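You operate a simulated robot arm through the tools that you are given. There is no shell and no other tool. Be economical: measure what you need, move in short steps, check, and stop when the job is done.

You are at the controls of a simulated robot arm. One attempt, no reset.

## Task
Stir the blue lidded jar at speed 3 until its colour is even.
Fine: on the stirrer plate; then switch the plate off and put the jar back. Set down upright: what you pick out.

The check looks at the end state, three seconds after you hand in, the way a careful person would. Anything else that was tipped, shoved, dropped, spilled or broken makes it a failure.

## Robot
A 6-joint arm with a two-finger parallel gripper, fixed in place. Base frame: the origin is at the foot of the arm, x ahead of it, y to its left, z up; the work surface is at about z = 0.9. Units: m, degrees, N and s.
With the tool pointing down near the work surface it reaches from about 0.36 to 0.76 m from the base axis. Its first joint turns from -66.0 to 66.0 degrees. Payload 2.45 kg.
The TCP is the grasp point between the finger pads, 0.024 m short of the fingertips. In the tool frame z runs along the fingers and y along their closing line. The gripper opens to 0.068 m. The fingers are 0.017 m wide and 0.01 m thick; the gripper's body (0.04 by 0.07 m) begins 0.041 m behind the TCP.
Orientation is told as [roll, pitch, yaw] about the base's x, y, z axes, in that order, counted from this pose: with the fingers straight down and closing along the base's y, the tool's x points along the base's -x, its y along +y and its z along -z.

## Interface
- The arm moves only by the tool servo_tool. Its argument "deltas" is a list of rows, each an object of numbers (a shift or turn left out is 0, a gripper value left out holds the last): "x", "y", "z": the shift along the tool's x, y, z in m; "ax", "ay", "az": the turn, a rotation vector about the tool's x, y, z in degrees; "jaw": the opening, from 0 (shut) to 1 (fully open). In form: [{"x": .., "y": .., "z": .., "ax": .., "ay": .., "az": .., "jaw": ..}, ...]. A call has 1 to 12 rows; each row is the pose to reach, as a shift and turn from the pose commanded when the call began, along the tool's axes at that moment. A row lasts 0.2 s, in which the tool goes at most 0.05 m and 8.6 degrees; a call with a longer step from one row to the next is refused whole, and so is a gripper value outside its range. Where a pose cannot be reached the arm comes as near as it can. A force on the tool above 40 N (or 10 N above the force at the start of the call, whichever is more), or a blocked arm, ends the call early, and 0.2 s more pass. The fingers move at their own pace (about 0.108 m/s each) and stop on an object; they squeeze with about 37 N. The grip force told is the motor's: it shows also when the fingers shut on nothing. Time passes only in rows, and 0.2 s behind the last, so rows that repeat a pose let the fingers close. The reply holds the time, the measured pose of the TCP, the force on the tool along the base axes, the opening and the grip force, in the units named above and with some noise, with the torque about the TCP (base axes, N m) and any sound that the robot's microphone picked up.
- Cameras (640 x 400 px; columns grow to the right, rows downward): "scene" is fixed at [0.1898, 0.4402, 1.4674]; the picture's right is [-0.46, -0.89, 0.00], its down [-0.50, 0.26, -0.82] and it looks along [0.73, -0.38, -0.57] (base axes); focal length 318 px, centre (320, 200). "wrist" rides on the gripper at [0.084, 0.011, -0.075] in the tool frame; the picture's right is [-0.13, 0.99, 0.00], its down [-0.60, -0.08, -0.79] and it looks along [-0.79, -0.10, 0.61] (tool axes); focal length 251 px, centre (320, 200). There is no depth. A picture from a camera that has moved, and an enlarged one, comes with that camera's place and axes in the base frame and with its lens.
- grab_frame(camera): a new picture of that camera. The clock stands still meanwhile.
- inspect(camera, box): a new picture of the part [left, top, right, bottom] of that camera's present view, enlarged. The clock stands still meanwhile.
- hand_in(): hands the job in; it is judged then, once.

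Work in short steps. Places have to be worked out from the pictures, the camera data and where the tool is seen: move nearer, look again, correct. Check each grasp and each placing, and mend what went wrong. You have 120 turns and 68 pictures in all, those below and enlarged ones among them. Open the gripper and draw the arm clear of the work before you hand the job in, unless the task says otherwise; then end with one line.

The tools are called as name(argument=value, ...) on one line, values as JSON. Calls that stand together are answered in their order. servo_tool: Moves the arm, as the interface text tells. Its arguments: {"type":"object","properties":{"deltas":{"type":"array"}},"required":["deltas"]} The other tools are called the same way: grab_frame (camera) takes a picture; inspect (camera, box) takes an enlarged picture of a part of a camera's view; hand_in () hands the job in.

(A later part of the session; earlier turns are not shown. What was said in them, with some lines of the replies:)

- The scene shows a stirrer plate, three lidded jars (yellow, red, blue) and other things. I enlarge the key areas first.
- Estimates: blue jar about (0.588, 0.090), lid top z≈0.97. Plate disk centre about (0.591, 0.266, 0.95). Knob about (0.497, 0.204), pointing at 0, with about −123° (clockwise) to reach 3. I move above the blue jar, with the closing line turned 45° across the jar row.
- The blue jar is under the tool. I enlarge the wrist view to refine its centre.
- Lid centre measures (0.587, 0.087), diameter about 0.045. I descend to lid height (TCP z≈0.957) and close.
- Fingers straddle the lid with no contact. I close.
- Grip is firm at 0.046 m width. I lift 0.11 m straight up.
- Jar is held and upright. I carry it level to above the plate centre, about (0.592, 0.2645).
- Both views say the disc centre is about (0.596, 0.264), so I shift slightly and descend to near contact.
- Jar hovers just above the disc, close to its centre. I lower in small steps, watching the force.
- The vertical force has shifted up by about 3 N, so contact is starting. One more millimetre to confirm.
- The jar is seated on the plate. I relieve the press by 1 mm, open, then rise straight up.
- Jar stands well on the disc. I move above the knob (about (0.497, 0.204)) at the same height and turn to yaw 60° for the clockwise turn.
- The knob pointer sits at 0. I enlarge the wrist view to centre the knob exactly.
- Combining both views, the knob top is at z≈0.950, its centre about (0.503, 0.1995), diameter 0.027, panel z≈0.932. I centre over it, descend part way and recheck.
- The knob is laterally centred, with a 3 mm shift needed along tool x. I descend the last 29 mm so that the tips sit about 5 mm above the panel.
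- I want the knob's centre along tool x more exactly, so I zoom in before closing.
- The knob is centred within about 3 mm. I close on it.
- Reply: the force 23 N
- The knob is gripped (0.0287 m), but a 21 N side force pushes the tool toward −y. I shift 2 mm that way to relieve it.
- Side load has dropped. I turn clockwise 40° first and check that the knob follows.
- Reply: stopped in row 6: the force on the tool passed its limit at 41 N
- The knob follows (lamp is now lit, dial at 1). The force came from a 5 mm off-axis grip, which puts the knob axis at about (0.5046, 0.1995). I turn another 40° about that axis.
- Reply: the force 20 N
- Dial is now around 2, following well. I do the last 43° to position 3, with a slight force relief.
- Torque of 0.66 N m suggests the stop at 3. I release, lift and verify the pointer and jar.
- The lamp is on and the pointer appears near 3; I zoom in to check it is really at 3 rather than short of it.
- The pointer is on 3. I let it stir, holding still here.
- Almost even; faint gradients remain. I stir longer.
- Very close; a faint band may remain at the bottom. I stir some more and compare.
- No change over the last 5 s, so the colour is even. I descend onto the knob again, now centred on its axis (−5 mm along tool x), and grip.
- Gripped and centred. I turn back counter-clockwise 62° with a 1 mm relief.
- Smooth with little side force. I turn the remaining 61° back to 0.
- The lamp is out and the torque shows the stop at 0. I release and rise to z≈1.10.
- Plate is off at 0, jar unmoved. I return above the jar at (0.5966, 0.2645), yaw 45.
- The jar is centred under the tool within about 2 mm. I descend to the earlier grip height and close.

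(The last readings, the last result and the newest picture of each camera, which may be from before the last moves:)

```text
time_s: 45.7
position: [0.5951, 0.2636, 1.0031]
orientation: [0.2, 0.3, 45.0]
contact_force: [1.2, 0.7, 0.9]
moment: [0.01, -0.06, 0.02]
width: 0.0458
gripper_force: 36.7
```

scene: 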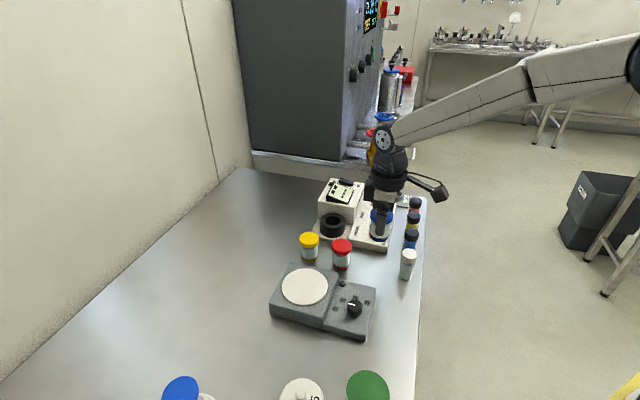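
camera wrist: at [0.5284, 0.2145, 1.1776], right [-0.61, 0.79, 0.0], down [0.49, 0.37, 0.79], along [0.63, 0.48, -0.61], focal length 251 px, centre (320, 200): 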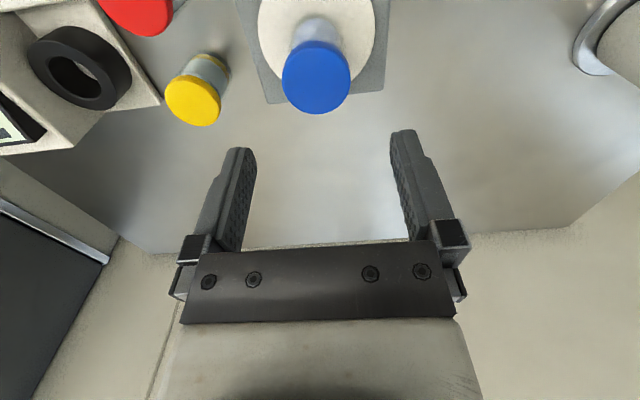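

Grip is good. I lift 65 mm and carry back above the original spot.

servo_tool(deltas=[{"z": -0.02}, {"z": -0.045}, {"z": -0.065}, {"x": 0.0187, "y": -0.0169, "z": -0.065}, {"x": 0.0375, "y": -0.0338, "z": -0.065}, {"x": 0.0562, "y": -0.0507, "z": -0.065}, {"x": 0.075, "y": -0.0677, "z": -0.065}, {"x": 0.0937, "y": -0.0846, "z": -0.065}, {"x": 0.1125, "y": -0.1015, "z": -0.065}, {"x": 0.1312, "y": -0.1184, "z": -0.065}, {"x": 0.1312, "y": -0.1184, "z": -0.065}])

inspect(camera="scene", box=[290, 170, 440, 300])

```text
time_s: 48.1
position: [0.5873, 0.0878, 1.0677]
orientation: [0.2, 0.1, 45.1]
contact_force: [0.4, 0.0, -1.9]
moment: [-0.01, -0.03, -0.02]
width: 0.0461
gripper_force: 37.0
```

```text
3.08 times, centred on (365, 235) of scene
camera zoom: at [0.1898, 0.4401, 1.4674], right [-0.46, -0.89, 0.0], down [-0.5, 0.26, -0.82], along [0.73, -0.38, -0.57], focal length 978 px, centre (182, 92)
```

zoom: 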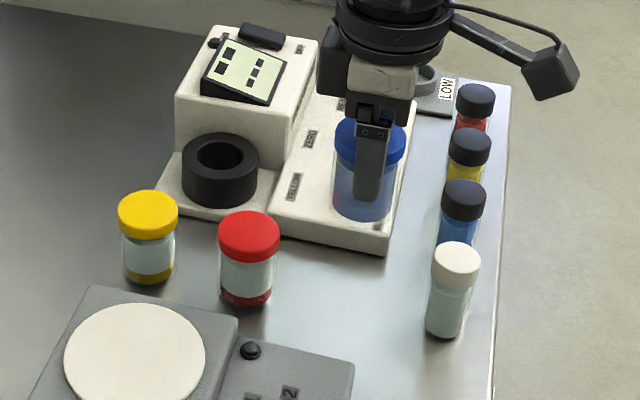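

Directly above its original place. I lower to just above table contact (TCP z≈0.960).

servo_tool(deltas=[{"z": 0.03}, {"z": 0.06}, {"z": 0.09}, {"z": 0.105}, {"z": 0.108}, {"z": 0.108}])

```text
time_s: 49.5
position: [0.5861, 0.0891, 0.9594]
orientation: [0.2, 0.1, 45.0]
contact_force: [0.1, -0.3, -1.2]
moment: [0.0, 0.0, 0.0]
width: 0.0457
gripper_force: 37.0
```

servo_tool(deltas=[{"z": 0.001}, {"z": 0.002}, {"z": 0.003}])

```text
time_s: 50.3
position: [0.5871, 0.089, 0.9586]
orientation: [0.1, 0.0, 45.0]
contact_force: [-1.8, -0.3, 6.6]
moment: [-0.04, 0.11, -0.03]
width: 0.0461
gripper_force: 36.4
```

Upward 7–8 N means it has touched the table. I relieve slightly, open, and rise.

servo_tool(deltas=[{"z": -0.0005}, {"z": -0.0005, "jaw": 1}, {"z": -0.0005, "jaw": 1}, {"z": -0.0005, "jaw": 1}, {"z": -0.03}, {"z": -0.07}, {"z": -0.11}, {"z": -0.15}, {"z": -0.19}, {"z": -0.22}])

grab_frame(camera="scene")

inspect(camera="scene", box=[260, 220, 430, 345])

```text
time_s: 52.5
position: [0.587, 0.0889, 1.1764]
orientation: [0.1, 0.2, 45.1]
contact_force: [0.2, -0.2, -0.3]
moment: [-0.05, -0.02, -0.04]
width: 0.0678
gripper_force: 0.0
```

```text
25 pictures are left
```

scene: 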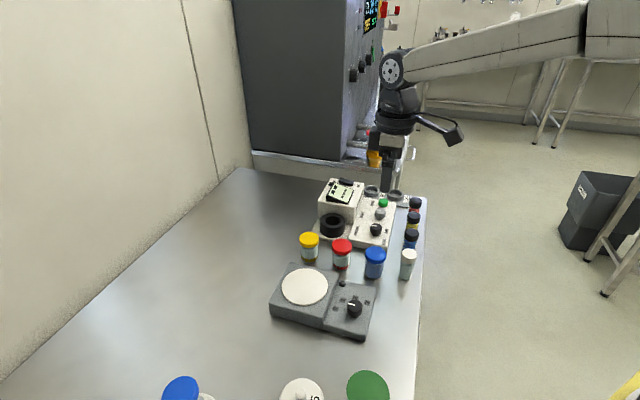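

```text
3.20 times, centred on (345, 282) of scene
camera zoom: at [0.1898, 0.4402, 1.4675], right [-0.46, -0.89, 0.0], down [-0.5, 0.26, -0.82], along [0.73, -0.38, -0.57], focal length 1017 px, centre (240, -64)
```

zoom: 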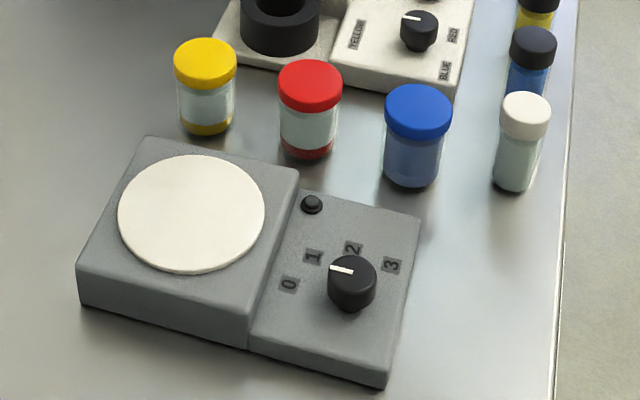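

The jar is upright in its old place with even colour. The plate is off at 0, nothing else moved, and the gripper is open and clear, so I hand in.

hand_in()

```text
The job is handed in.
```

The blue jar was stirred at speed 3 until its colour was even. The plate is switched off, and the jar stands upright within about 3 mm of where it started.
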